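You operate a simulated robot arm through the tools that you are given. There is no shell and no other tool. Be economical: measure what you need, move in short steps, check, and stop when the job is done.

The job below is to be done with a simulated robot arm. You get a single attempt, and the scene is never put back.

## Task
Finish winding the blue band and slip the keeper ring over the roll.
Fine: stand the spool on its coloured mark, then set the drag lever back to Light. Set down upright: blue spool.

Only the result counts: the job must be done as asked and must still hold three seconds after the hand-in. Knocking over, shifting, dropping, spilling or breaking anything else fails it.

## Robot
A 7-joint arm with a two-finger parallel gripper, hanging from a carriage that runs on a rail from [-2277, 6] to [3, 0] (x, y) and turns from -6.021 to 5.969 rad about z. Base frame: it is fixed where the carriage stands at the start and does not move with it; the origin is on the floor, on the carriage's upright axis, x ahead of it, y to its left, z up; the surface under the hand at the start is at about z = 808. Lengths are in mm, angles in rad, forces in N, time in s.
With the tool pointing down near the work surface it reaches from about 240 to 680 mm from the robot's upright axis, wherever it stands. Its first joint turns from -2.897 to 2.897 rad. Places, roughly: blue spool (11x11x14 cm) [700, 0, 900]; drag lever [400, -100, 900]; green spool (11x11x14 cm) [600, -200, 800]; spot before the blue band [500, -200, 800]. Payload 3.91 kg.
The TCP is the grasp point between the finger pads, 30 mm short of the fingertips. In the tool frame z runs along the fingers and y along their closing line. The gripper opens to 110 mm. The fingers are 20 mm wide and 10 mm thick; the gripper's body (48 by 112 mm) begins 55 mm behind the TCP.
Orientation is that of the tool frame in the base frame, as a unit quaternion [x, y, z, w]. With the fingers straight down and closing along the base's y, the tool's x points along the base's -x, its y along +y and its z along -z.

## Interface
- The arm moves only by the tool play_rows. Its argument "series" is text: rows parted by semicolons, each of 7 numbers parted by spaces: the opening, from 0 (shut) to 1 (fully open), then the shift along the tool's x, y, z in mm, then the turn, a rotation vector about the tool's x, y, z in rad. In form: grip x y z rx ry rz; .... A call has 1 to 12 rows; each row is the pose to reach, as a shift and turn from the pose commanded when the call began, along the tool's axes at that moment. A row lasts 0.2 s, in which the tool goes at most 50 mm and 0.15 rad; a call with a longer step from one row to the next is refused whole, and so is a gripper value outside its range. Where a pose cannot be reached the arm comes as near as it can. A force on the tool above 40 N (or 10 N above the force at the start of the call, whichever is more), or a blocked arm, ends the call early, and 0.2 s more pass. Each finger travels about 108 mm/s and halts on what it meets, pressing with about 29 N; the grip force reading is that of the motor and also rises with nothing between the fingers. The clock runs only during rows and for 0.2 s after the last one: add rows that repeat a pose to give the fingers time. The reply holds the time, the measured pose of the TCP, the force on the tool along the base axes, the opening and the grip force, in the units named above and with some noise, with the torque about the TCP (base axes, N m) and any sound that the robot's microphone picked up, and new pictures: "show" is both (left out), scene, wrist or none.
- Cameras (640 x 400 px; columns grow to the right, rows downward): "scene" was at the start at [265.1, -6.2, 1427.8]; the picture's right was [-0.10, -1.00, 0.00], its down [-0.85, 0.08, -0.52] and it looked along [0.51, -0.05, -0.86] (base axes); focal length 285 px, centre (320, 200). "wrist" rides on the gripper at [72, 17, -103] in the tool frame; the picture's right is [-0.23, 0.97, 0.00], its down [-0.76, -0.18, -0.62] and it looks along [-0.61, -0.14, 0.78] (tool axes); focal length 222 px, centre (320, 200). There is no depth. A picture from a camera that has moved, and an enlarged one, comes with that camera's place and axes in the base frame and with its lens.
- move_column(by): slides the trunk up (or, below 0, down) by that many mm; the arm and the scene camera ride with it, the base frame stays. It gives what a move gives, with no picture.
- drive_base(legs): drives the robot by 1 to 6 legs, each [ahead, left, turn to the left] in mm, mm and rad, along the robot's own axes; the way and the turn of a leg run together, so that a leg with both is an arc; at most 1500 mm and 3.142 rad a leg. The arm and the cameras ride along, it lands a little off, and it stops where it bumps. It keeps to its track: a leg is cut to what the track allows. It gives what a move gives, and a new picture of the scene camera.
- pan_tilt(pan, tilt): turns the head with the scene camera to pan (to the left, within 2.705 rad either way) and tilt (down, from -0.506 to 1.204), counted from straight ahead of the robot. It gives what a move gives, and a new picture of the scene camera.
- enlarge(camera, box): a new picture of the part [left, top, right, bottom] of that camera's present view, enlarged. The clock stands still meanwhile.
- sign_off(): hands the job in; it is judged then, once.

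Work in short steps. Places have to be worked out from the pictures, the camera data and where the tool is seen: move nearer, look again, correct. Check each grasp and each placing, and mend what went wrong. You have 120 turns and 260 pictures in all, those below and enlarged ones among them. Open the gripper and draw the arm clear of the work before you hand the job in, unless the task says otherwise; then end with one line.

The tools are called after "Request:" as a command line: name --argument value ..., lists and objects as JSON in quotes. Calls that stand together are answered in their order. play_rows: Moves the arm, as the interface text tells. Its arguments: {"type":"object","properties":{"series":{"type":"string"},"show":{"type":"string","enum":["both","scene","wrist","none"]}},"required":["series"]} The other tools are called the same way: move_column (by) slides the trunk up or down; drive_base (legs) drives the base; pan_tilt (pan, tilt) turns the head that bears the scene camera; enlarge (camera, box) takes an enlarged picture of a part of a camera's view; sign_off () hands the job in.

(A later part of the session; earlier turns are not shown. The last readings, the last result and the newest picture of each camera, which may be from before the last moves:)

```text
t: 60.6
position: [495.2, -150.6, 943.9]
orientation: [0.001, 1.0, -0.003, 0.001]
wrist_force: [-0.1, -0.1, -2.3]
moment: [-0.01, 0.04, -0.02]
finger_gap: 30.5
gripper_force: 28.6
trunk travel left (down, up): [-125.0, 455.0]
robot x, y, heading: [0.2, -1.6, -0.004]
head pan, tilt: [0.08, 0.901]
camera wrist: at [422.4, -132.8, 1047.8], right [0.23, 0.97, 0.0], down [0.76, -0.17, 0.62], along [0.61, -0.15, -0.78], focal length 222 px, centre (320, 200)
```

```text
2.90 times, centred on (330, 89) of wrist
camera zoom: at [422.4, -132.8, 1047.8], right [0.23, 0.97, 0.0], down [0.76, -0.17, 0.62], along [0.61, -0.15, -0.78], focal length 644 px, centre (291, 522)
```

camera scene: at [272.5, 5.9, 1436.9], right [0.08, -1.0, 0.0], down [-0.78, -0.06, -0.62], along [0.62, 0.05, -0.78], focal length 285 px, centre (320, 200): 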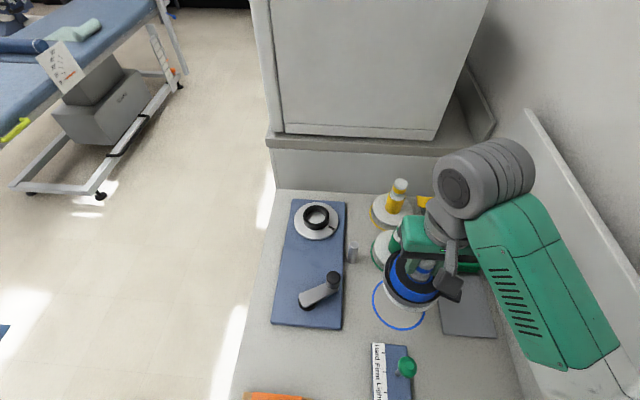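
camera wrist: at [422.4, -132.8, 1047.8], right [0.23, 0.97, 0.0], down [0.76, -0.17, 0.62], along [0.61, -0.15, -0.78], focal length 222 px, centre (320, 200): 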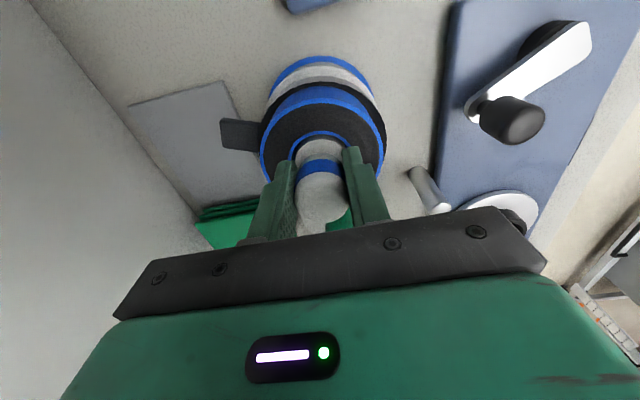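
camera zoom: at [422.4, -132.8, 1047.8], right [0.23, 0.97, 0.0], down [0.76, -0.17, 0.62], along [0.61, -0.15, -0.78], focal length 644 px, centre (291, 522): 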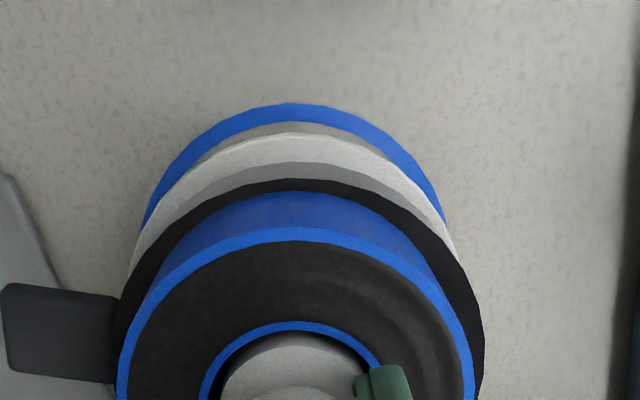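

Sideways alignment looks good. I'll lower 15 mm and recheck the front-back fit.

Request:
play_rows --series "0.1 0 0 5 0 0 0; 0.1 0 0 10 0 0 0; 0.1 0 0 15 0 0 0; 0.1 0 0 15 0 0 0" --show "none"

Request:
enlarge --camera "scene" --box '[350, 240, 462, 340]'

Request:
enlarge --camera "wrist" --box '[220, 20, 440, 158]'

```text
t: 61.6
position: [496.4, -151.4, 929.5]
orientation: [0.0, 1.0, -0.002, 0.001]
wrist_force: [0.0, -0.2, -0.7]
moment: [-0.01, 0.03, 0.01]
finger_gap: 30.2
gripper_force: 29.4
trunk travel left (down, up): [-125.0, 455.0]
robot x, y, heading: [-1.3, 1.3, 0.003]
head pan, tilt: [0.08, 0.901]
```

```text
4.00 times, centred on (406, 290) of scene
camera zoom: at [272.5, 5.9, 1436.9], right [0.08, -1.0, 0.0], down [-0.78, -0.06, -0.62], along [0.62, 0.05, -0.78], focal length 1141 px, centre (-24, -160)
```

zoom: 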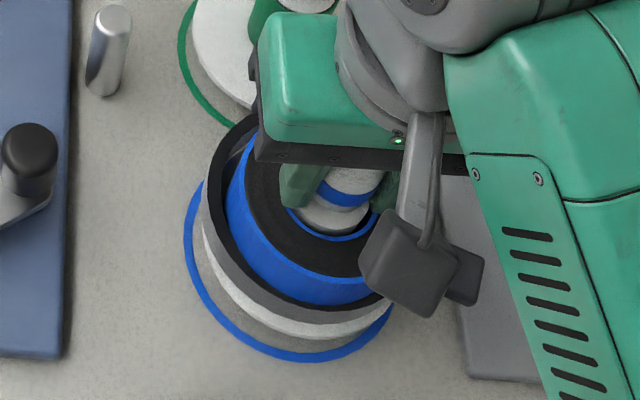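

```text
2.90 times, centred on (330, 89) of wrist
camera zoom: at [423.4, -133.5, 1033.9], right [0.23, 0.97, 0.0], down [0.76, -0.17, 0.62], along [0.61, -0.15, -0.78], focal length 644 px, centre (291, 522)
```

zoom: 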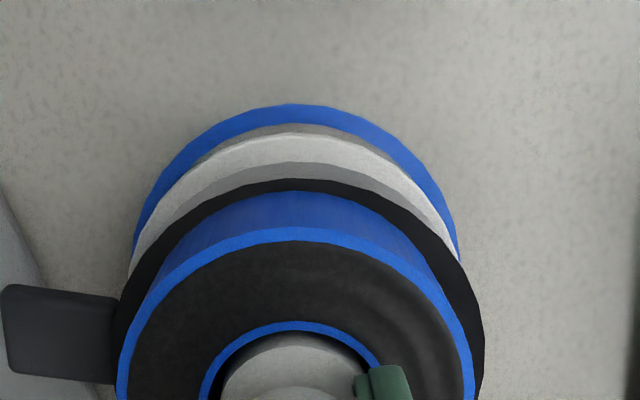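

The mark centre refines to ≈(500,-150.5), so I'll shift +2.5 mm in x while lowering 18 mm more.

Request:
play_rows --series "0.1 -2.5 0 5 0 0 0; 0.1 -2.5 0 10 0 0 0; 0.1 -2.5 0 15 0 0 0; 0.1 -2.5 0 18 0 0 0; 0.1 -2.5 0 18 0 0 0" --show "none"

Request:
enlarge --camera "scene" --box '[350, 240, 462, 340]'

Request:
enlarge --camera "wrist" --box '[220, 20, 440, 158]'

```text
t: 62.7
position: [498.8, -150.3, 915.0]
orientation: [-0.001, 1.0, -0.003, 0.004]
wrist_force: [1.7, 2.4, 17.1]
moment: [0.44, 0.08, -0.06]
finger_gap: 30.2
gripper_force: 29.1
trunk travel left (down, up): [-125.0, 455.0]
robot x, y, heading: [-1.1, 1.7, -0.001]
head pan, tilt: [0.08, 0.901]
stopped in row 5: the force on the tool passed its limit at 42 N (the readings are from after the stop); the commanded pose is now the measured one
```

```text
4.00 times, centred on (406, 290) of scene
camera zoom: at [273.7, 6.0, 1437.1], right [0.08, -1.0, 0.0], down [-0.78, -0.06, -0.62], along [0.62, 0.05, -0.78], focal length 1141 px, centre (-24, -160)
```

zoom: 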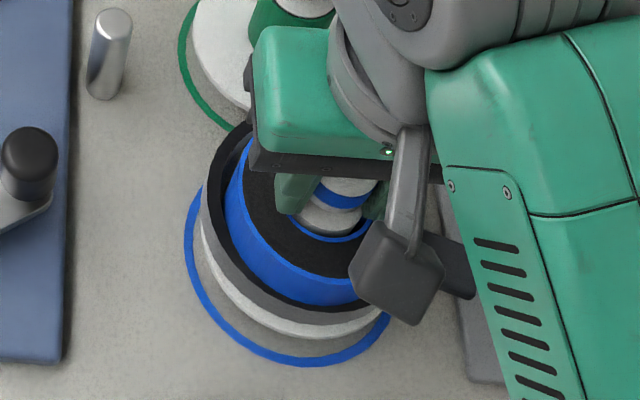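

```text
2.90 times, centred on (330, 89) of wrist
camera zoom: at [427.0, -134.0, 1019.0], right [0.23, 0.97, 0.0], down [0.76, -0.17, 0.63], along [0.61, -0.15, -0.78], focal length 644 px, centre (291, 522)
```

zoom: 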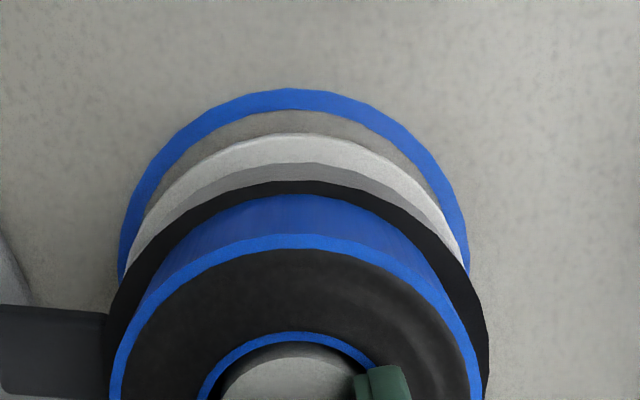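

It touched down at TCP 915, but the flange sits ~6 mm too far in +x relative to the mark (near gap ~10 mm instead of ~4). I'll lift 6 mm, shift back 6.5 mm, and look.

Request:
play_rows --series "0.1 0 0 -6 0 0 0; 0.1 3 0 -6 0 0 0; 0.1 6.5 -0.5 -6 0 0 0; 0.1 6.5 -0.5 -6 0 0 0" --show "none"

Request:
enlarge --camera "scene" --box '[350, 250, 446, 330]'

Request:
enlarge --camera "wrist" --box '[220, 20, 440, 158]'

```text
t: 63.7
position: [490.6, -151.6, 919.6]
orientation: [0.0, 1.0, -0.002, 0.001]
wrist_force: [0.1, -0.1, -2.6]
moment: [0.0, 0.01, -0.02]
finger_gap: 30.0
gripper_force: 29.3
trunk travel left (down, up): [-125.0, 455.0]
robot x, y, heading: [0.0, 0.9, -0.004]
head pan, tilt: [0.08, 0.901]
```

```text
5.00 times, centred on (398, 290) of scene
camera zoom: at [272.5, 5.9, 1436.9], right [0.08, -1.0, 0.0], down [-0.78, -0.06, -0.62], along [0.62, 0.05, -0.78], focal length 1426 px, centre (-70, -250)
```

zoom: 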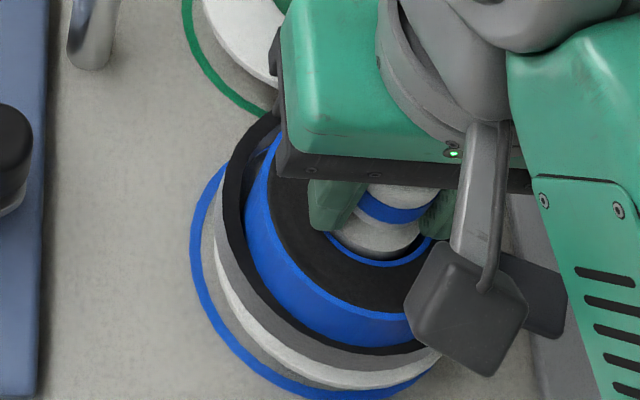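

```text
2.90 times, centred on (330, 89) of wrist
camera zoom: at [418.8, -134.4, 1023.7], right [0.23, 0.97, 0.0], down [0.76, -0.17, 0.63], along [0.61, -0.15, -0.78], focal length 644 px, centre (291, 522)
```

zoom: 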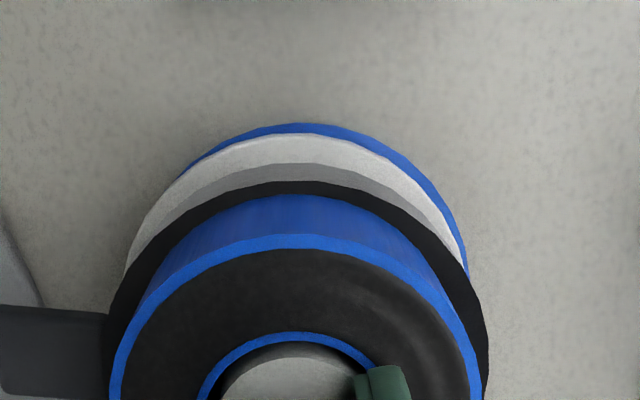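

Now it's about 3.5 mm too near and 2.5 mm toward −y by the wrist view. I'll correct both and look again.

Request:
play_rows --series "0.1 -3.5 2.5 0 0 0 0; 0.1 -3.5 2.5 2 0 0 0; 0.1 -3.5 2.5 2 0 0 0" --show "none"

Request:
enlarge --camera "scene" --box '[350, 255, 446, 335]'

Request:
enlarge --camera "wrist" --box '[220, 20, 440, 158]'

```text
t: 64.5
position: [494.4, -150.0, 917.2]
orientation: [0.0, 1.0, -0.002, 0.003]
wrist_force: [0.2, 1.0, -2.4]
moment: [0.01, 0.01, -0.01]
finger_gap: 30.2
gripper_force: 29.0
trunk travel left (down, up): [-125.0, 455.0]
robot x, y, heading: [-0.5, -2.8, -0.005]
head pan, tilt: [0.08, 0.901]
```

```text
5.00 times, centred on (398, 295) of scene
camera zoom: at [272.5, 5.9, 1436.9], right [0.08, -1.0, 0.0], down [-0.78, -0.06, -0.62], along [0.62, 0.05, -0.78], focal length 1426 px, centre (-70, -275)
```

zoom: 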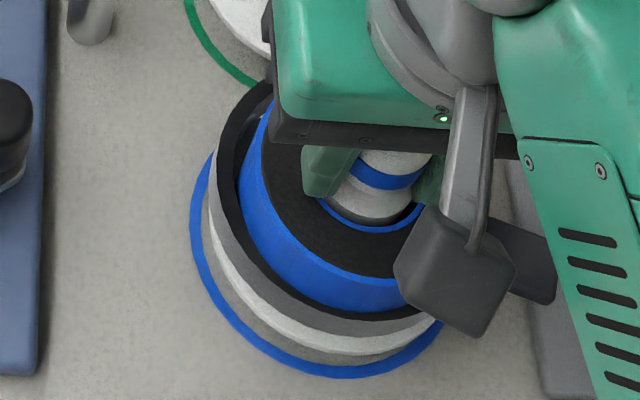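

```text
2.90 times, centred on (330, 89) of wrist
camera zoom: at [422.6, -132.4, 1021.8], right [0.23, 0.97, 0.0], down [0.76, -0.17, 0.63], along [0.61, -0.15, -0.78], focal length 644 px, centre (291, 522)
```

zoom: 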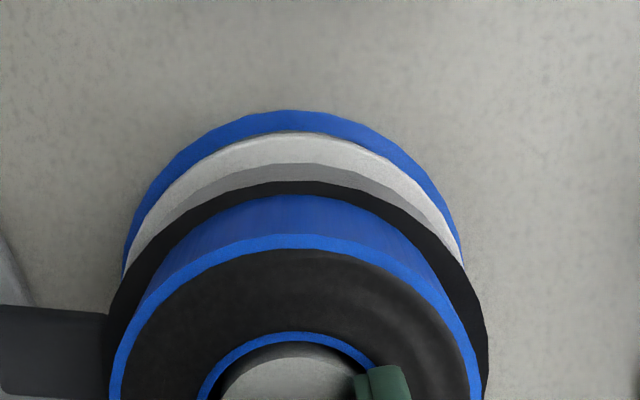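

Now symmetrical, with an even gap of about 4 mm. I'll lower the last millimetres to contact.

Request:
play_rows --series "0.1 0 0 1 0 0 0; 0.1 0 0 2 0 0 0; 0.1 0 0 3 0 0 0; 0.1 0 0 3 0 0 0" --show "none"

```text
t: 65.5
position: [496.3, -150.4, 916.5]
orientation: [0.0, 1.0, -0.003, 0.001]
wrist_force: [-2.6, 0.6, 5.5]
moment: [0.1, 0.25, 0.08]
finger_gap: 30.1
gripper_force: 28.6
trunk travel left (down, up): [-125.0, 455.0]
robot x, y, heading: [0.6, -1.3, -0.004]
head pan, tilt: [0.08, 0.901]
```

Standing with light contact. I'll open the fingers and rise straight up.

Request:
play_rows --series "0.35 0 0 0 0 0 0; 0.55 0 0 0 0 0 0; 0.55 0 0 0 0 0 0; 0.55 0 0 -20 0 0 0; 0.55 0 0 -60 0 0 0; 0.55 0 0 -100 0 0 0; 0.55 40 0 -110 0 0 0; 0.55 80 0 -110 0 0 0; 0.55 120 0 -110 0 0 0; 0.55 120 0 -110 0 0 0"

Request:
enlarge --camera "scene" --box '[340, 220, 452, 340]'

```text
t: 67.9
position: [388.1, -124.6, 1026.8]
orientation: [-0.011, 1.0, 0.002, 0.006]
wrist_force: [-0.2, 0.1, -0.1]
moment: [0.0, 0.01, -0.02]
finger_gap: 60.5
gripper_force: 0.0
trunk travel left (down, up): [-125.0, 455.0]
robot x, y, heading: [-2.6, 0.4, 0.005]
head pan, tilt: [0.08, 0.901]
stopped in row 10: the arm was blocked; the commanded pose is now the measured one
camera scene: at [279.7, 17.9, 1439.2], right [0.08, -1.0, -0.01], down [-0.78, -0.06, -0.63], along [0.62, 0.06, -0.78], focal length 285 px, centre (320, 200)
camera wrist: at [314.1, -109.6, 1131.8], right [0.2, 0.98, 0.0], down [0.76, -0.16, 0.63], along [0.62, -0.13, -0.78], focal length 222 px, centre (320, 200)
```

scene: 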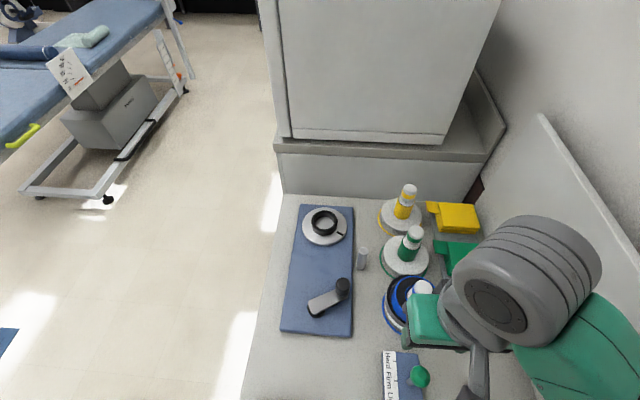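
wrist: 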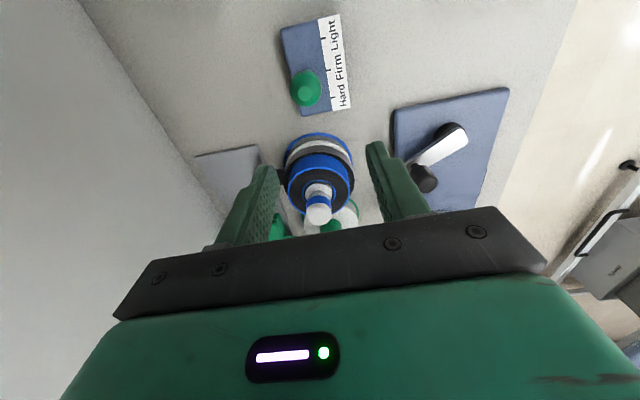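

```text
3.33 times, centred on (396, 280) of scene
camera zoom: at [279.7, 17.9, 1439.2], right [0.08, -1.0, -0.01], down [-0.78, -0.06, -0.63], along [0.62, 0.06, -0.78], focal length 951 px, centre (67, -67)
```

zoom: 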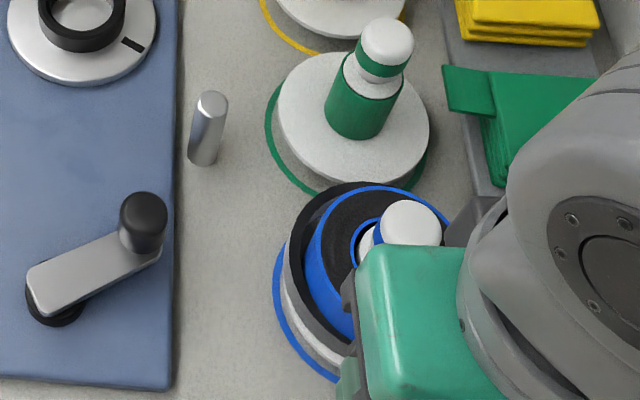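

The arm's elbow met something (likely the right-hand wall) while folding back. I'll undo that and move forward and left again.

Request:
play_rows --series "0.55 -20 10 -10 0 0 0; 0.55 -45 30 -20 0 0 0; 0.55 -70 60 -30 0 0 0; 0.55 -70 60 -30 0 0 0"

```text
t: 68.9
position: [445.0, -84.1, 1057.1]
orientation: [-0.006, 1.0, -0.004, 0.002]
wrist_force: [0.0, -0.1, -0.3]
moment: [0.0, 0.02, 0.02]
finger_gap: 60.6
gripper_force: 0.0
trunk travel left (down, up): [-125.0, 455.0]
robot x, y, heading: [0.4, 1.3, 0.001]
head pan, tilt: [0.08, 0.901]
camera scene: at [273.0, 6.6, 1436.9], right [0.08, -1.0, 0.0], down [-0.78, -0.06, -0.62], along [0.62, 0.05, -0.78], focal length 285 px, centre (320, 200)
camera wrist: at [372.3, -67.6, 1160.7], right [0.22, 0.98, -0.01], down [0.76, -0.16, 0.63], along [0.61, -0.14, -0.78], focal length 222 px, centre (320, 200)
```

scene: 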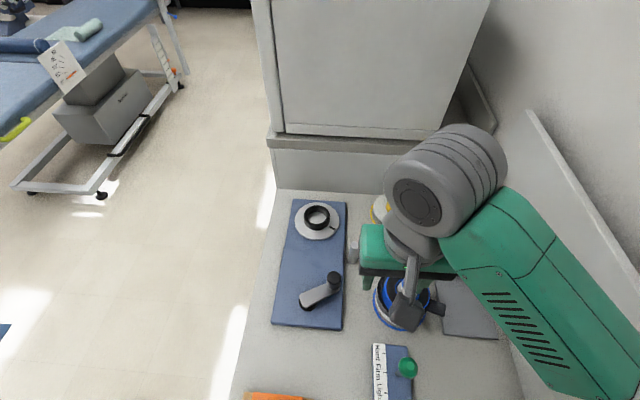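
wrist: 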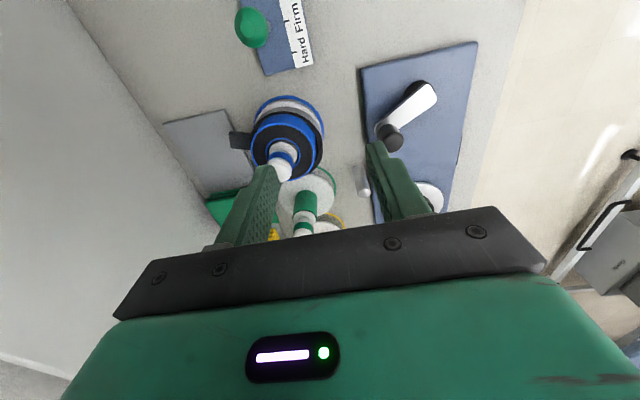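

All is back to normal. The lever at ≈(366,-140) is too close in for the folded arm, so I'll centre the arm a little and drive the carriage back 200 mm along its rail.

Request:
play_rows --series "0.55 -30 30 -10 0 0 0; 0.55 -60 60 -20 0 0 0; 0.55 -60 85 -20 0 0 0; 0.55 -60 85 -20 0 0 0" --show "none"

Request:
drive_base --legs '[[-200, 0, 0]]'

```text
t: 69.9
position: [504.2, 1.9, 1077.5]
orientation: [-0.006, 1.0, -0.004, 0.002]
wrist_force: [0.2, 0.1, 0.1]
moment: [-0.02, 0.0, -0.06]
finger_gap: 60.4
gripper_force: 0.0
trunk travel left (down, up): [-125.0, 455.0]
robot x, y, heading: [0.7, -1.2, 0.003]
head pan, tilt: [0.08, 0.901]
```

```text
t: 71.5
position: [297.1, 5.5, 1076.7]
orientation: [-0.008, 1.0, -0.005, 0.002]
wrist_force: [-0.4, -0.3, -0.4]
moment: [0.01, 0.0, -0.04]
finger_gap: 60.6
gripper_force: 0.0
trunk travel left (down, up): [-125.0, 455.0]
robot x, y, heading: [-203.5, 4.3, 0.006]
head pan, tilt: [0.08, 0.901]
camera scene: at [67.4, 8.2, 1436.9], right [0.08, -1.0, 0.0], down [-0.78, -0.07, -0.62], along [0.62, 0.05, -0.78], focal length 285 px, centre (320, 200)
```

scene: 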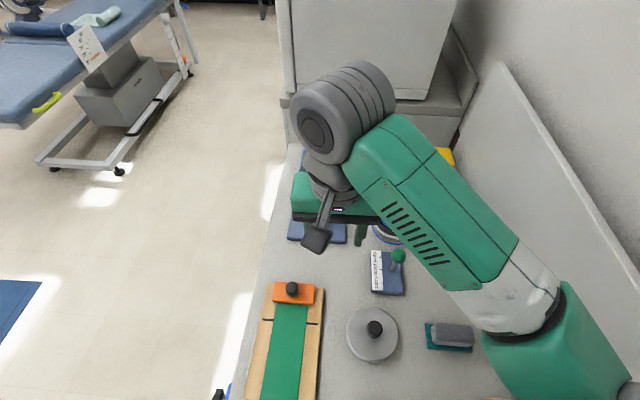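

Now the lever is in comfortable reach. I'll move above it for a close wrist look.

Request:
play_rows --series "0.5 -9 -28 12 0 0 0; 0.5 -18 -56 24 0 0 0; 0.5 -27 -84 36 0 0 0; 0.5 -36 -112 48 0 0 0; 0.5 -45 -140 60 0 0 0; 0.5 -45 -140 60 0 0 0"

Request:
enlarge --camera "scene" --box '[340, 190, 452, 310]'

```text
t: 72.9
position: [348.9, -137.8, 1021.1]
orientation: [-0.008, 1.0, -0.006, 0.004]
wrist_force: [0.0, 0.7, 0.2]
moment: [-0.02, 0.0, 0.01]
finger_gap: 55.0
gripper_force: 0.0
trunk travel left (down, up): [-125.0, 455.0]
robot x, y, heading: [-206.1, 2.7, 0.001]
head pan, tilt: [0.08, 0.901]
camera scene: at [68.6, 6.5, 1438.6], right [0.08, -1.0, 0.0], down [-0.78, -0.07, -0.62], along [0.62, 0.05, -0.78], focal length 285 px, centre (320, 200)
camera wrist: at [275.2, -120.4, 1125.3], right [0.21, 0.98, -0.01], down [0.76, -0.16, 0.63], along [0.61, -0.14, -0.78], focal length 222 px, centre (320, 200)
```

scene: 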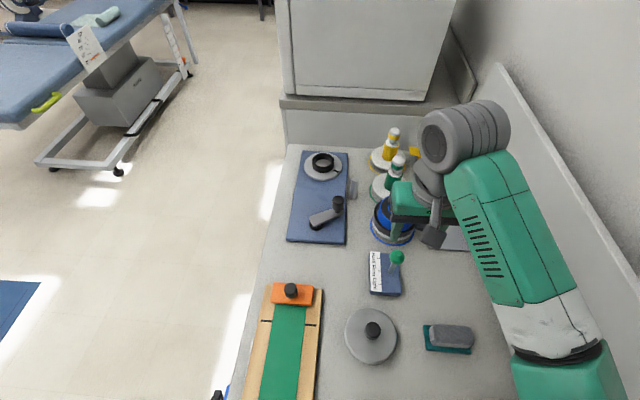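
wrist: 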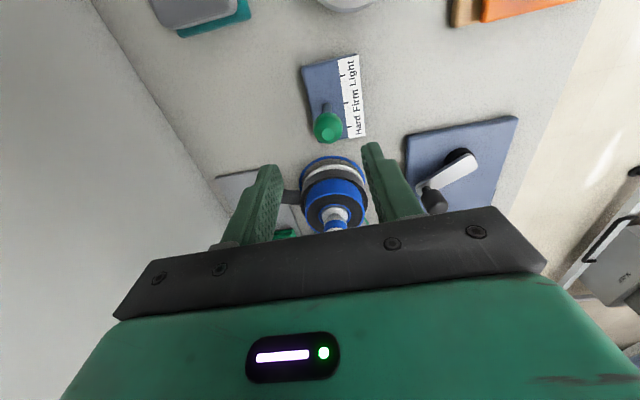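

```text
3.33 times, centred on (396, 250) of scene
camera zoom: at [68.6, 6.5, 1438.6], right [0.08, -1.0, 0.0], down [-0.78, -0.07, -0.62], along [0.62, 0.05, -0.78], focal length 951 px, centre (67, 33)
```

zoom: 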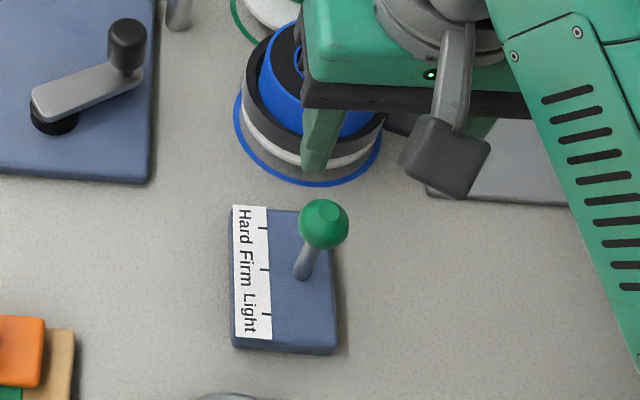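

The lever stands upright at Firm; knob centre ≈(365.5,-135,880), and the Light tick is ~33 mm nearer (−x). I'll bring the closed fingers down behind the knob (+x side) to pull it toward Light.

Request:
play_rows --series "0.2 -25 1 20 0 0 0; 0 -45 2 40 0 0 0; 0 -55 3 70 0 0 0; 0 -55 3 100 0 0 0; 0 -55 3 120 0 0 0; 0 -55 3 120 0 0 0"

Request:
enlarge --camera "scene" --box '[340, 200, 452, 310]'

```text
t: 74.5
position: [455.4, -182.0, 990.2]
orientation: [-0.006, 0.997, -0.047, 0.059]
wrist_force: [0.3, 0.2, 0.7]
moment: [0.0, 0.05, -0.02]
finger_gap: 0.0
gripper_force: 29.0
trunk travel left (down, up): [-125.0, 455.0]
robot x, y, heading: [-204.5, -2.5, 0.005]
head pan, tilt: [0.08, 0.901]
stopped in row 6: the arm was blocked; the commanded pose is now the measured one
camera scene: at [89.6, -12.4, 1453.2], right [0.08, -1.0, 0.03], down [-0.77, -0.08, -0.64], along [0.64, 0.03, -0.77], focal length 285 px, centre (320, 200)
camera wrist: at [373.5, -157.4, 1084.4], right [0.22, 0.97, -0.07], down [0.68, -0.1, 0.72], along [0.7, -0.2, -0.69], focal length 222 px, centre (320, 200)
```

scene: 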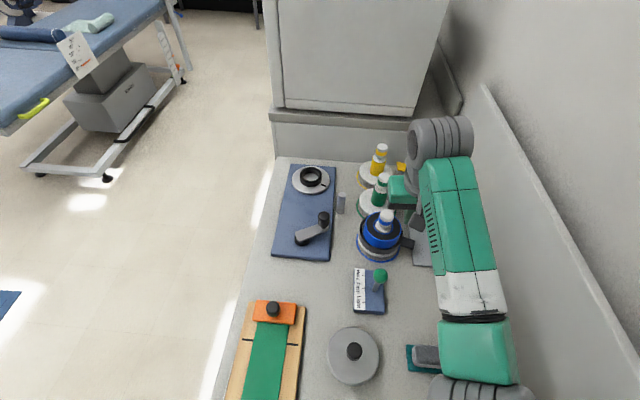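
wrist: 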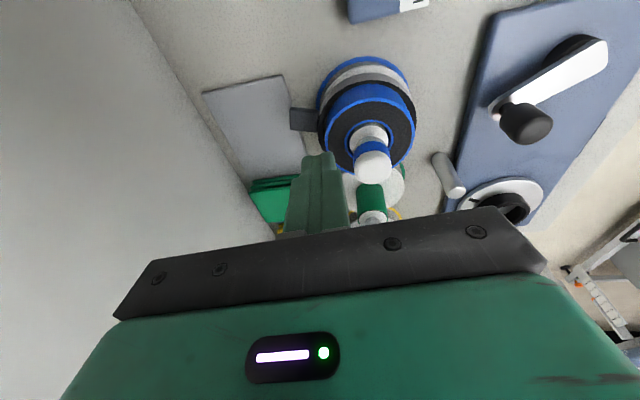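

```text
3.64 times, centred on (396, 255) of scene
camera zoom: at [89.6, -12.4, 1453.2], right [0.08, -1.0, 0.03], down [-0.77, -0.08, -0.64], along [0.64, 0.03, -0.77], focal length 1037 px, centre (44, 0)
```

zoom: 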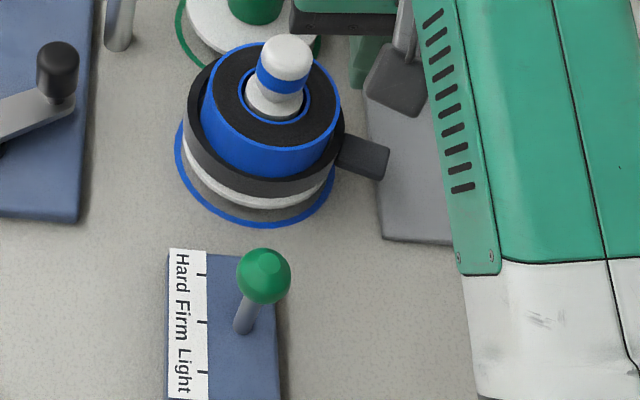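

The arm is blocked again and the robot is being pushed; the elbow seems low, near the wall or the block on the right. I'll lift everything straight up with the trunk first.

Request:
move_column --by 100

Request:
pan_tilt --pan -0.3 --tilt 1.0

```text
t: 75.8
position: [418.2, -143.0, 1042.1]
orientation: [-0.008, 0.999, -0.026, 0.033]
wrist_force: [0.0, 0.6, -0.2]
moment: [-0.01, -0.01, -0.02]
finger_gap: 0.0
gripper_force: 28.9
trunk travel left (down, up): [-225.0, 355.0]
robot x, y, heading: [-208.2, 0.9, 0.005]
head pan, tilt: [0.08, 0.901]
```

```text
t: 76.7
position: [419.1, -143.2, 1043.9]
orientation: [-0.008, 0.999, -0.027, 0.034]
wrist_force: [-0.7, -0.5, 0.4]
moment: [-0.01, -0.01, -0.01]
finger_gap: 0.1
gripper_force: 28.8
trunk travel left (down, up): [-225.0, 355.0]
robot x, y, heading: [-206.7, 2.8, 0.008]
head pan, tilt: [-0.3, 1.0]
camera scene: at [59.4, -18.4, 1529.7], right [-0.29, -0.96, 0.0], down [-0.81, 0.24, -0.54], along [0.52, -0.16, -0.84], focal length 285 px, centre (320, 200)
```

scene: 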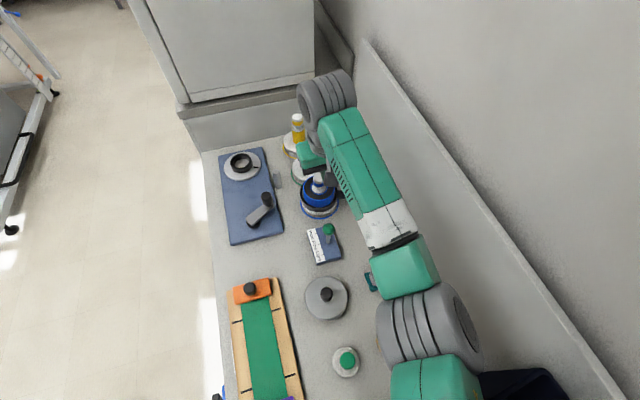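

The flex has relaxed. I'll raise the arm, swing it to the left, level the hand, and inspect the right side for anything shifted.

Request:
play_rows --series "0 0 30 -35 0 0 0; 0 0 60 -60 0 0 0; 0 0 95 -60 0 0 0; 0 0 130 -60 0 0 0; 0 0 165 -60 0 0 0; 0 0 200 -60 0 0 0; 0 0 235 -60 0 0 0; 0 0 235 -60 0 0 0"

Request:
enlarge --camera "scene" --box '[280, 160, 440, 300]'

```text
t: 78.5
position: [411.8, 97.1, 1090.9]
orientation: [-0.008, 0.999, -0.026, 0.034]
wrist_force: [0.7, 0.2, 0.4]
moment: [0.01, 0.01, -0.03]
finger_gap: 0.2
gripper_force: 28.7
trunk travel left (down, up): [-225.0, 355.0]
robot x, y, heading: [-206.8, 2.8, 0.003]
head pan, tilt: [-0.3, 1.0]
camera scene: at [59.4, -18.3, 1529.7], right [-0.29, -0.96, 0.0], down [-0.8, 0.25, -0.54], along [0.52, -0.16, -0.84], focal length 285 px, centre (320, 200)
camera wrist: at [331.9, 117.3, 1189.3], right [0.21, 0.98, -0.04], down [0.72, -0.13, 0.68], along [0.66, -0.17, -0.73], focal length 222 px, centre (320, 200)
```

scene: 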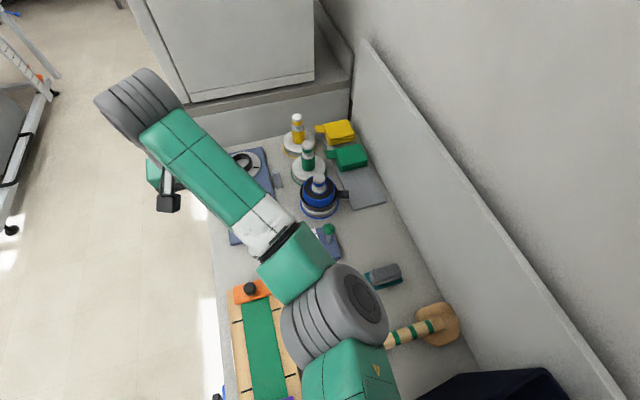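
wrist: 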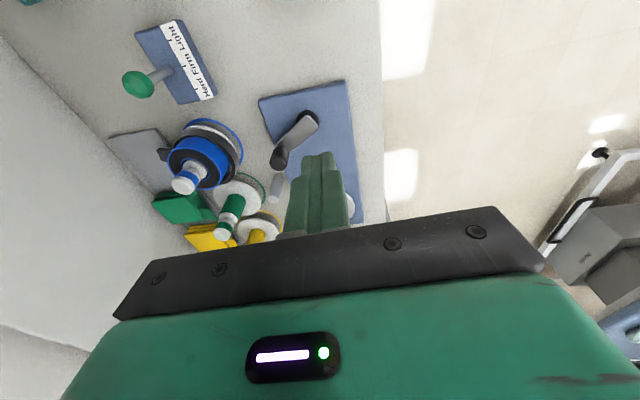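

```text
2.86 times, centred on (360, 230) of scene
camera zoom: at [59.4, -18.3, 1529.7], right [-0.29, -0.96, 0.0], down [-0.8, 0.25, -0.54], along [0.52, -0.16, -0.84], focal length 815 px, centre (206, 114)
```

zoom: 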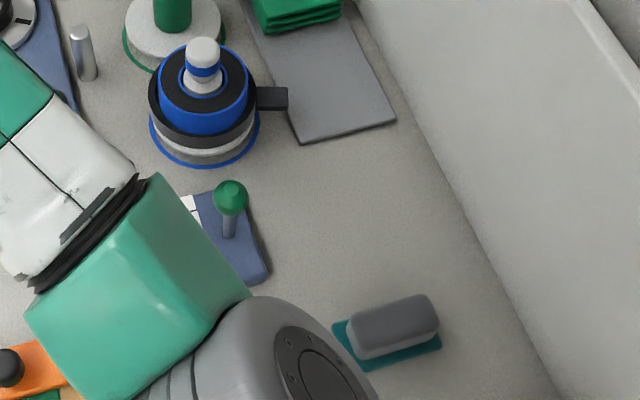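

The gray block on its pad seems undisturbed. I'll pan further right to see what the elbow could have touched.

Request:
pan_tilt --pan -0.9 --tilt 1.1

```text
t: 79.5
position: [411.2, 95.5, 1091.0]
orientation: [-0.008, 0.999, -0.026, 0.034]
wrist_force: [0.0, -0.4, 0.6]
moment: [0.03, 0.0, -0.01]
finger_gap: 0.2
gripper_force: 29.2
trunk travel left (down, up): [-225.0, 355.0]
robot x, y, heading: [-203.0, 1.9, 0.0]
head pan, tilt: [-0.901, 1.1]
camera scene: at [32.2, -47.5, 1523.1], right [-0.78, -0.63, 0.0], down [-0.56, 0.7, -0.45], along [0.28, -0.35, -0.89], focal length 285 px, centre (320, 200)
```

scene: 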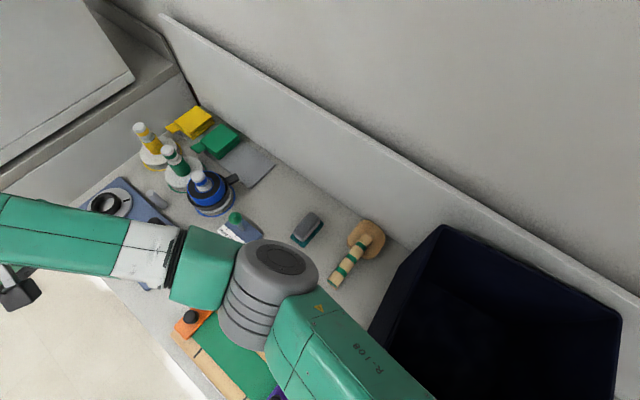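

The stand and bin on the right look in place; the upper arm probably leaned on the dark bin's rim. Standing at x≈-130 should keep the elbow clear of both bin and wall, so I'll level the hand and drive forward 73 mm.

Request:
play_rows --series "0 0 -20 0 -0.026 0.034 0.008; 0 0 -50 0 -0.052 0.068 0.016; 0 0 -50 0 -0.052 0.068 0.016" --show "none"

Request:
drive_base --legs '[[73, 0, 0]]'

Request:
pan_tilt --pan -0.2 --tilt 1.0

```text
t: 80.3
position: [412.8, 44.7, 1095.1]
orientation: [0.001, 1.0, 0.0, 0.001]
wrist_force: [-0.7, -0.2, 0.1]
moment: [-0.01, 0.01, 0.01]
finger_gap: 0.1
gripper_force: 28.9
trunk travel left (down, up): [-225.0, 355.0]
robot x, y, heading: [-199.6, -1.4, 0.004]
head pan, tilt: [-0.901, 1.1]
```

```text
t: 81.3
position: [483.5, 46.1, 1093.7]
orientation: [0.0, 1.0, 0.0, 0.001]
wrist_force: [-0.6, 0.2, 0.8]
moment: [0.0, 0.0, 0.06]
finger_gap: 0.2
gripper_force: 28.5
trunk travel left (down, up): [-225.0, 355.0]
robot x, y, heading: [-132.6, 0.1, 0.006]
head pan, tilt: [-0.901, 1.1]
camera scene: at [104.5, -47.8, 1523.1], right [-0.78, -0.62, 0.0], down [-0.56, 0.7, -0.45], along [0.28, -0.35, -0.89], focal length 285 px, centre (320, 200)
```

scene: 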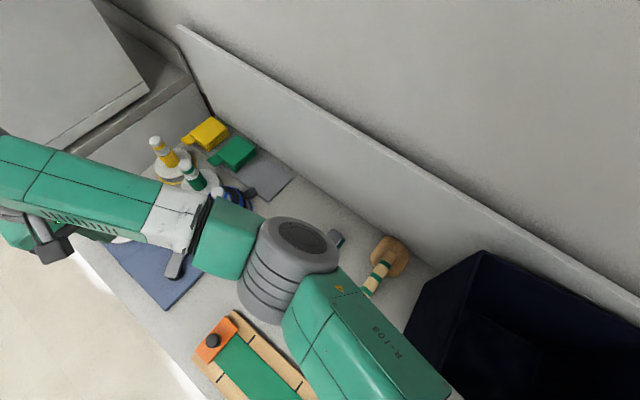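

```text
t: 82.4
position: [484.7, 45.2, 1095.4]
orientation: [0.002, 1.0, -0.001, 0.0]
wrist_force: [0.3, 0.2, -0.3]
moment: [0.0, 0.03, -0.01]
finger_gap: 0.0
gripper_force: 29.2
trunk travel left (down, up): [-225.0, 355.0]
robot x, y, heading: [-131.5, -1.8, 0.007]
head pan, tilt: [-0.201, 1.0]
camera scene: at [133.4, -12.2, 1529.7], right [-0.2, -0.98, 0.0], down [-0.83, 0.17, -0.54], along [0.53, -0.11, -0.84], focal length 285 px, centre (320, 200)
```

scene: 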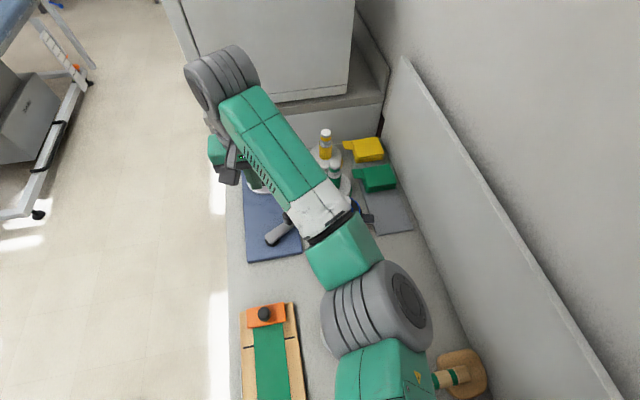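

Next I'll move the hand above and behind the lever, staying high, and check the arm's clearance.

Request:
play_rows --series "0 13 -30 0 0 0 0; 0 26 -60 0 0 0 0; 0 40 -90 0 0 0 0; 0 54 -120 0 0 0 0; 0 68 -150 0 0 0 0; 0 80 -180 0 0 0 0; 0 80 -180 30 0 0 0; 0 80 -180 30 0 0 0"

```text
t: 84.2
position: [402.6, -135.9, 1063.0]
orientation: [0.001, 1.0, 0.0, 0.0]
wrist_force: [-0.4, 0.6, 1.2]
moment: [-0.01, 0.02, -0.01]
finger_gap: 0.2
gripper_force: 28.8
trunk travel left (down, up): [-225.0, 355.0]
robot x, y, heading: [-133.0, -0.8, 0.0]
head pan, tilt: [-0.201, 1.0]
camera scene: at [133.3, -12.0, 1529.7], right [-0.2, -0.98, 0.0], down [-0.83, 0.16, -0.54], along [0.53, -0.11, -0.84], focal length 285 px, centre (320, 200)
camera wrist: at [330.5, -118.6, 1167.3], right [0.23, 0.97, 0.0], down [0.76, -0.18, 0.62], along [0.61, -0.14, -0.78], focal length 222 px, centre (320, 200)
```

scene: 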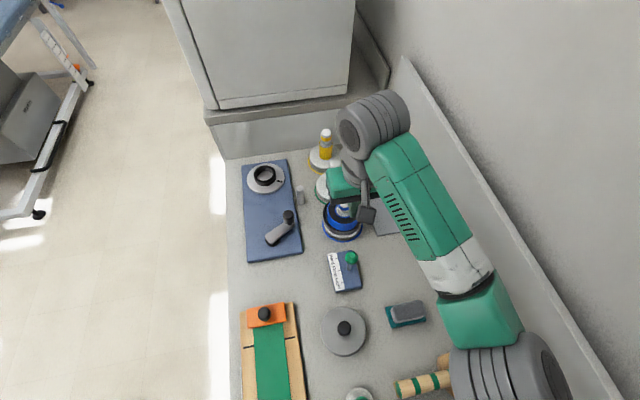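
wrist: 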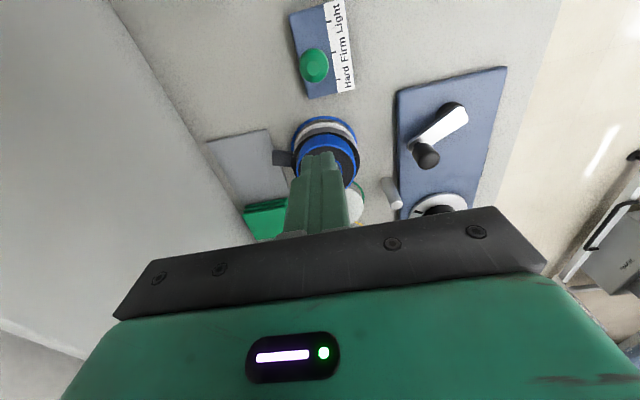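

No flex (the camera is at its nominal place). I'll descend in two stages with checks.

Request:
play_rows --series "0 0 0 25 0 0 0; 0 0 0 50 0 0 0; 0 0 0 75 0 0 0; 0 0 0 75 0 0 0"

```text
t: 85.2
position: [403.3, -134.5, 988.1]
orientation: [0.001, 1.0, 0.0, 0.0]
wrist_force: [0.1, -0.1, -0.6]
moment: [-0.01, 0.0, -0.02]
finger_gap: 0.1
gripper_force: 29.2
trunk travel left (down, up): [-225.0, 355.0]
robot x, y, heading: [-131.5, 1.4, 0.001]
head pan, tilt: [-0.201, 1.0]
camera scene: at [133.4, -12.0, 1529.7], right [-0.2, -0.98, 0.0], down [-0.83, 0.16, -0.54], along [0.53, -0.11, -0.84], focal length 285 px, centre (320, 200)
camera wrist: at [331.4, -116.8, 1092.2], right [0.23, 0.97, 0.0], down [0.76, -0.18, 0.62], along [0.61, -0.14, -0.78], focal length 222 px, centre (320, 200)
```

scene: 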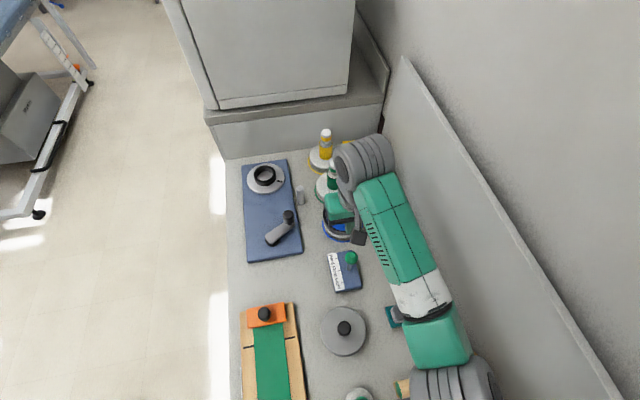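
wrist: 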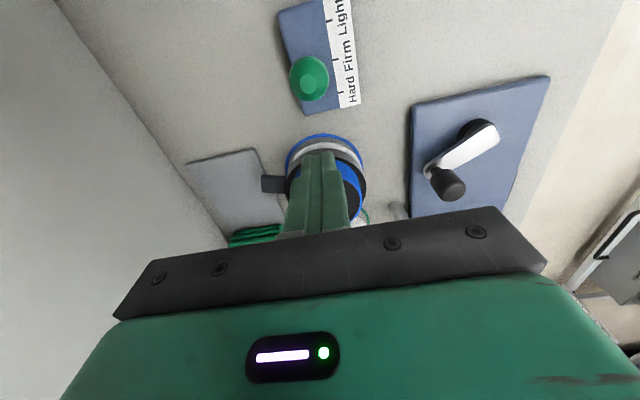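

As the hand lowers, the elbow drops toward the table items, and a higher trunk keeps the elbow up. I'll raise the trunk another 150 mm and then lower the hand relative to it.

Request:
move_column --by 150

Request:
play_rows --series "0 0 0 40 0 0 0; 0 0 0 80 0 0 0; 0 0 0 120 0 0 0; 0 0 0 160 0 0 0; 0 0 0 185 0 0 0; 0 0 0 185 0 0 0"

```text
t: 86.9
position: [403.0, -134.2, 1137.9]
orientation: [0.001, 1.0, 0.001, 0.0]
wrist_force: [0.5, 0.7, -0.4]
moment: [0.01, -0.01, -0.04]
finger_gap: 0.0
gripper_force: 29.1
trunk travel left (down, up): [-375.0, 205.0]
robot x, y, heading: [-130.5, 1.0, 0.004]
head pan, tilt: [-0.201, 1.0]
```

```text
t: 88.3
position: [404.6, -133.3, 948.6]
orientation: [0.001, 1.0, -0.001, 0.0]
wrist_force: [-1.5, -0.4, 0.3]
moment: [-0.02, 0.04, 0.01]
finger_gap: 0.0
gripper_force: 29.2
trunk travel left (down, up): [-375.0, 205.0]
robot x, y, heading: [-133.4, 1.4, 0.003]
head pan, tilt: [-0.201, 1.0]
camera scene: at [133.4, -12.1, 1679.7], right [-0.2, -0.98, 0.0], down [-0.83, 0.16, -0.54], along [0.53, -0.11, -0.84], focal length 285 px, centre (320, 200)
camera wrist: at [332.3, -115.9, 1053.5], right [0.23, 0.97, 0.0], down [0.76, -0.18, 0.62], along [0.61, -0.14, -0.78], focal length 222 px, centre (320, 200)
```

scene: 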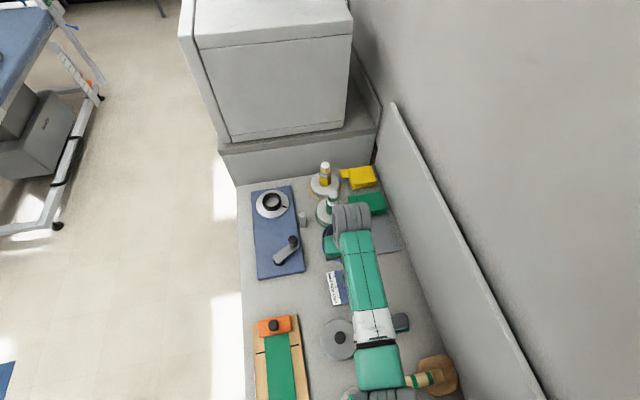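
wrist: 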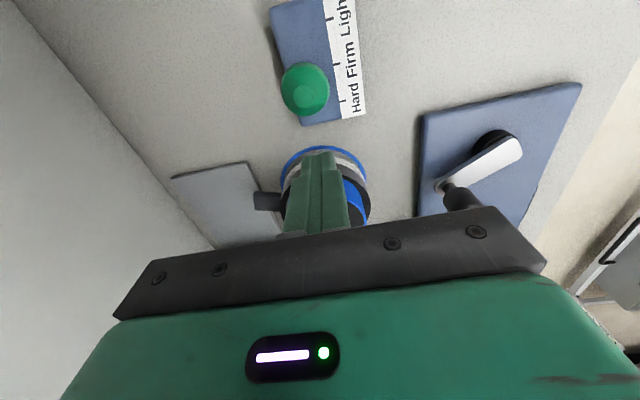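

No contact. The arm now hangs nearly straight, and extending it further lifts the elbow. I'll raise the trunk 40 mm more, then lower the hand so the tips are at mid-knob height.

Request:
move_column --by 40

Request:
play_rows --series "0 0 0 25 0 0 0; 0 0 0 50 0 0 0; 0 0 0 70 0 0 0; 0 0 0 82 0 0 0; 0 0 0 82 0 0 0"

```text
t: 89.1
position: [404.4, -133.2, 990.2]
orientation: [0.001, 1.0, 0.0, 0.0]
wrist_force: [-0.3, 0.9, 0.3]
moment: [0.02, -0.01, 0.02]
finger_gap: 0.1
gripper_force: 29.6
trunk travel left (down, up): [-415.0, 165.0]
robot x, y, heading: [-132.9, 0.1, 0.0]
head pan, tilt: [-0.201, 1.0]
```

```text
t: 90.3
position: [407.0, -130.3, 905.8]
orientation: [0.001, 1.0, -0.001, 0.0]
wrist_force: [-0.3, -0.1, -0.4]
moment: [-0.04, -0.02, 0.03]
finger_gap: 0.0
gripper_force: 29.0
trunk travel left (down, up): [-415.0, 165.0]
robot x, y, heading: [-133.6, 0.9, 0.002]
head pan, tilt: [-0.201, 1.0]
camera scene: at [133.4, -12.1, 1719.7], right [-0.2, -0.98, 0.0], down [-0.83, 0.16, -0.54], along [0.53, -0.11, -0.84], focal length 285 px, centre (320, 200)
camera wrist: at [334.6, -114.2, 1011.8], right [0.23, 0.97, 0.0], down [0.76, -0.18, 0.62], along [0.61, -0.14, -0.78], focal length 222 px, centre (320, 200)
```

scene: 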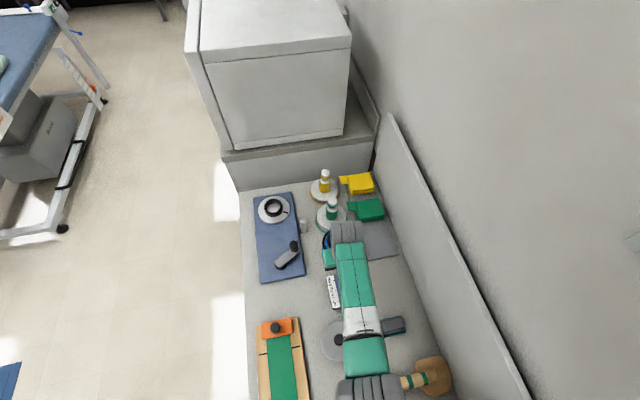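
wrist: 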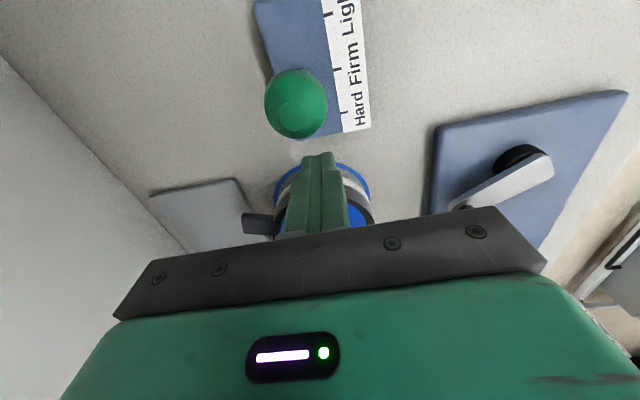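

Clear. The knob is confirmed at (366,-135,880). I'll shift y by −3, lower 5 mm, and pull 30 mm toward −x, watching the lever.

Request:
play_rows --series "0 2 -3 5 0 0 0; 0 10 -3 5 0 0 0; 0 18 -3 5 0 0 0; 0 26 -3 5 0 0 0; 0 32 -3 5 0 0 0; 0 32 -3 5 0 0 0"

Request:
enlarge --camera "wrist" --box '[220, 0, 440, 170]'

```text
t: 91.7
position: [371.0, -135.8, 902.9]
orientation: [0.001, 1.0, 0.0, 0.0]
wrist_force: [-0.1, -0.3, -0.3]
moment: [0.02, -0.03, -0.03]
finger_gap: 0.0
gripper_force: 29.0
trunk travel left (down, up): [-415.0, 165.0]
robot x, y, heading: [-130.9, 0.6, 0.003]
head pan, tilt: [-0.201, 1.0]
camera scene: at [133.4, -12.1, 1719.7], right [-0.2, -0.98, 0.0], down [-0.83, 0.16, -0.54], along [0.53, -0.11, -0.84], focal length 285 px, centre (320, 200)
camera wrist: at [299.1, -118.4, 1006.6], right [0.23, 0.97, 0.0], down [0.76, -0.18, 0.62], along [0.61, -0.14, -0.78], focal length 222 px, centre (320, 200)
```

scene: 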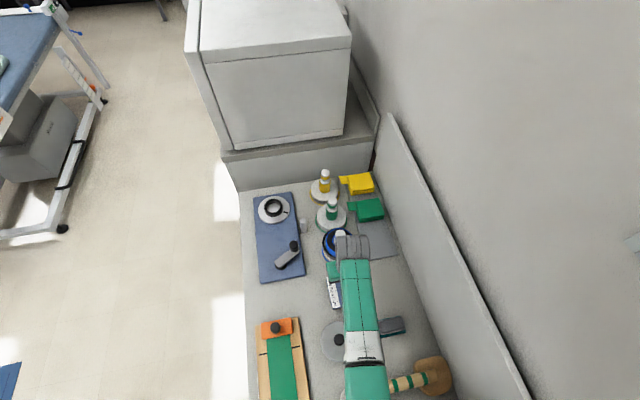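
wrist: 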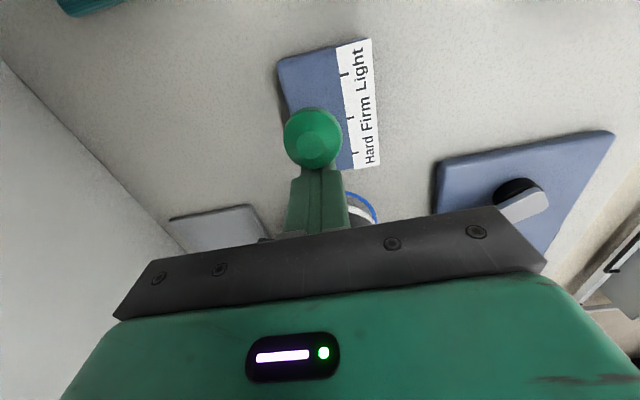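

```text
2.35 times, centred on (330, 85) of wrist
camera zoom: at [299.1, -118.4, 1006.6], right [0.23, 0.97, 0.0], down [0.76, -0.18, 0.62], along [0.61, -0.14, -0.78], focal length 523 px, centre (296, 471)
```

zoom: 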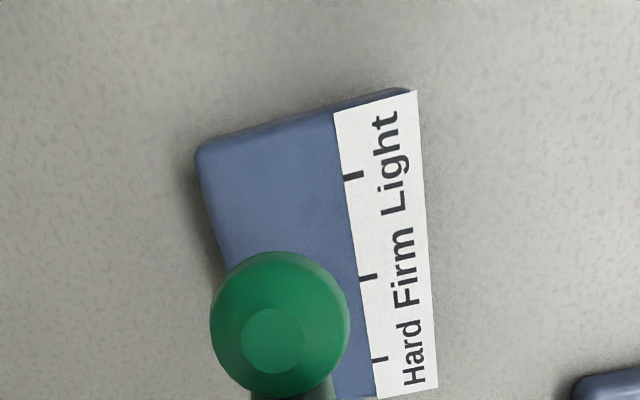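

The knob has moved ~15 mm toward Light. I'll pull another 14 mm.

Request:
play_rows --series "0 6 0 0 0 0 0; 0 11 0 0 0 0 0; 0 14 0 0 0 0 0; 0 14 0 0 0 0 0" --show "none"

Request:
enlarge --camera "wrist" --box '[220, 0, 440, 170]'

Request:
enlarge --camera "scene" --box '[300, 220, 380, 330]'

```text
t: 92.7
position: [357.8, -134.3, 901.6]
orientation: [0.001, 1.0, 0.0, 0.0]
wrist_force: [0.6, -0.4, -0.4]
moment: [0.02, -0.01, -0.02]
finger_gap: 0.1
gripper_force: 28.8
trunk travel left (down, up): [-415.0, 165.0]
robot x, y, heading: [-131.3, 0.6, -0.001]
head pan, tilt: [-0.201, 1.0]
```

```text
2.35 times, centred on (330, 85) of wrist
camera zoom: at [284.7, -118.8, 1006.6], right [0.23, 0.97, 0.0], down [0.76, -0.18, 0.62], along [0.61, -0.14, -0.78], focal length 523 px, centre (296, 471)
```

zoom: 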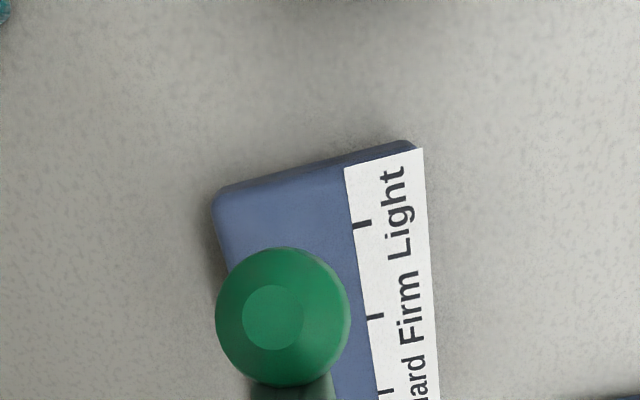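

```text
3.64 times, centred on (340, 275) of scene
camera zoom: at [133.4, -12.1, 1719.7], right [-0.2, -0.98, 0.0], down [-0.83, 0.16, -0.54], along [0.53, -0.11, -0.84], focal length 1037 px, centre (247, -73)
```

zoom: 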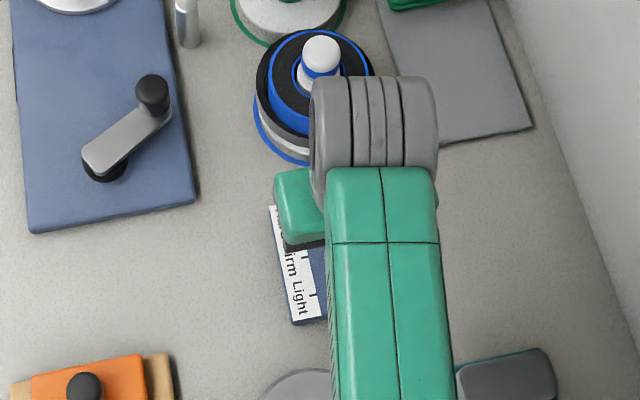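

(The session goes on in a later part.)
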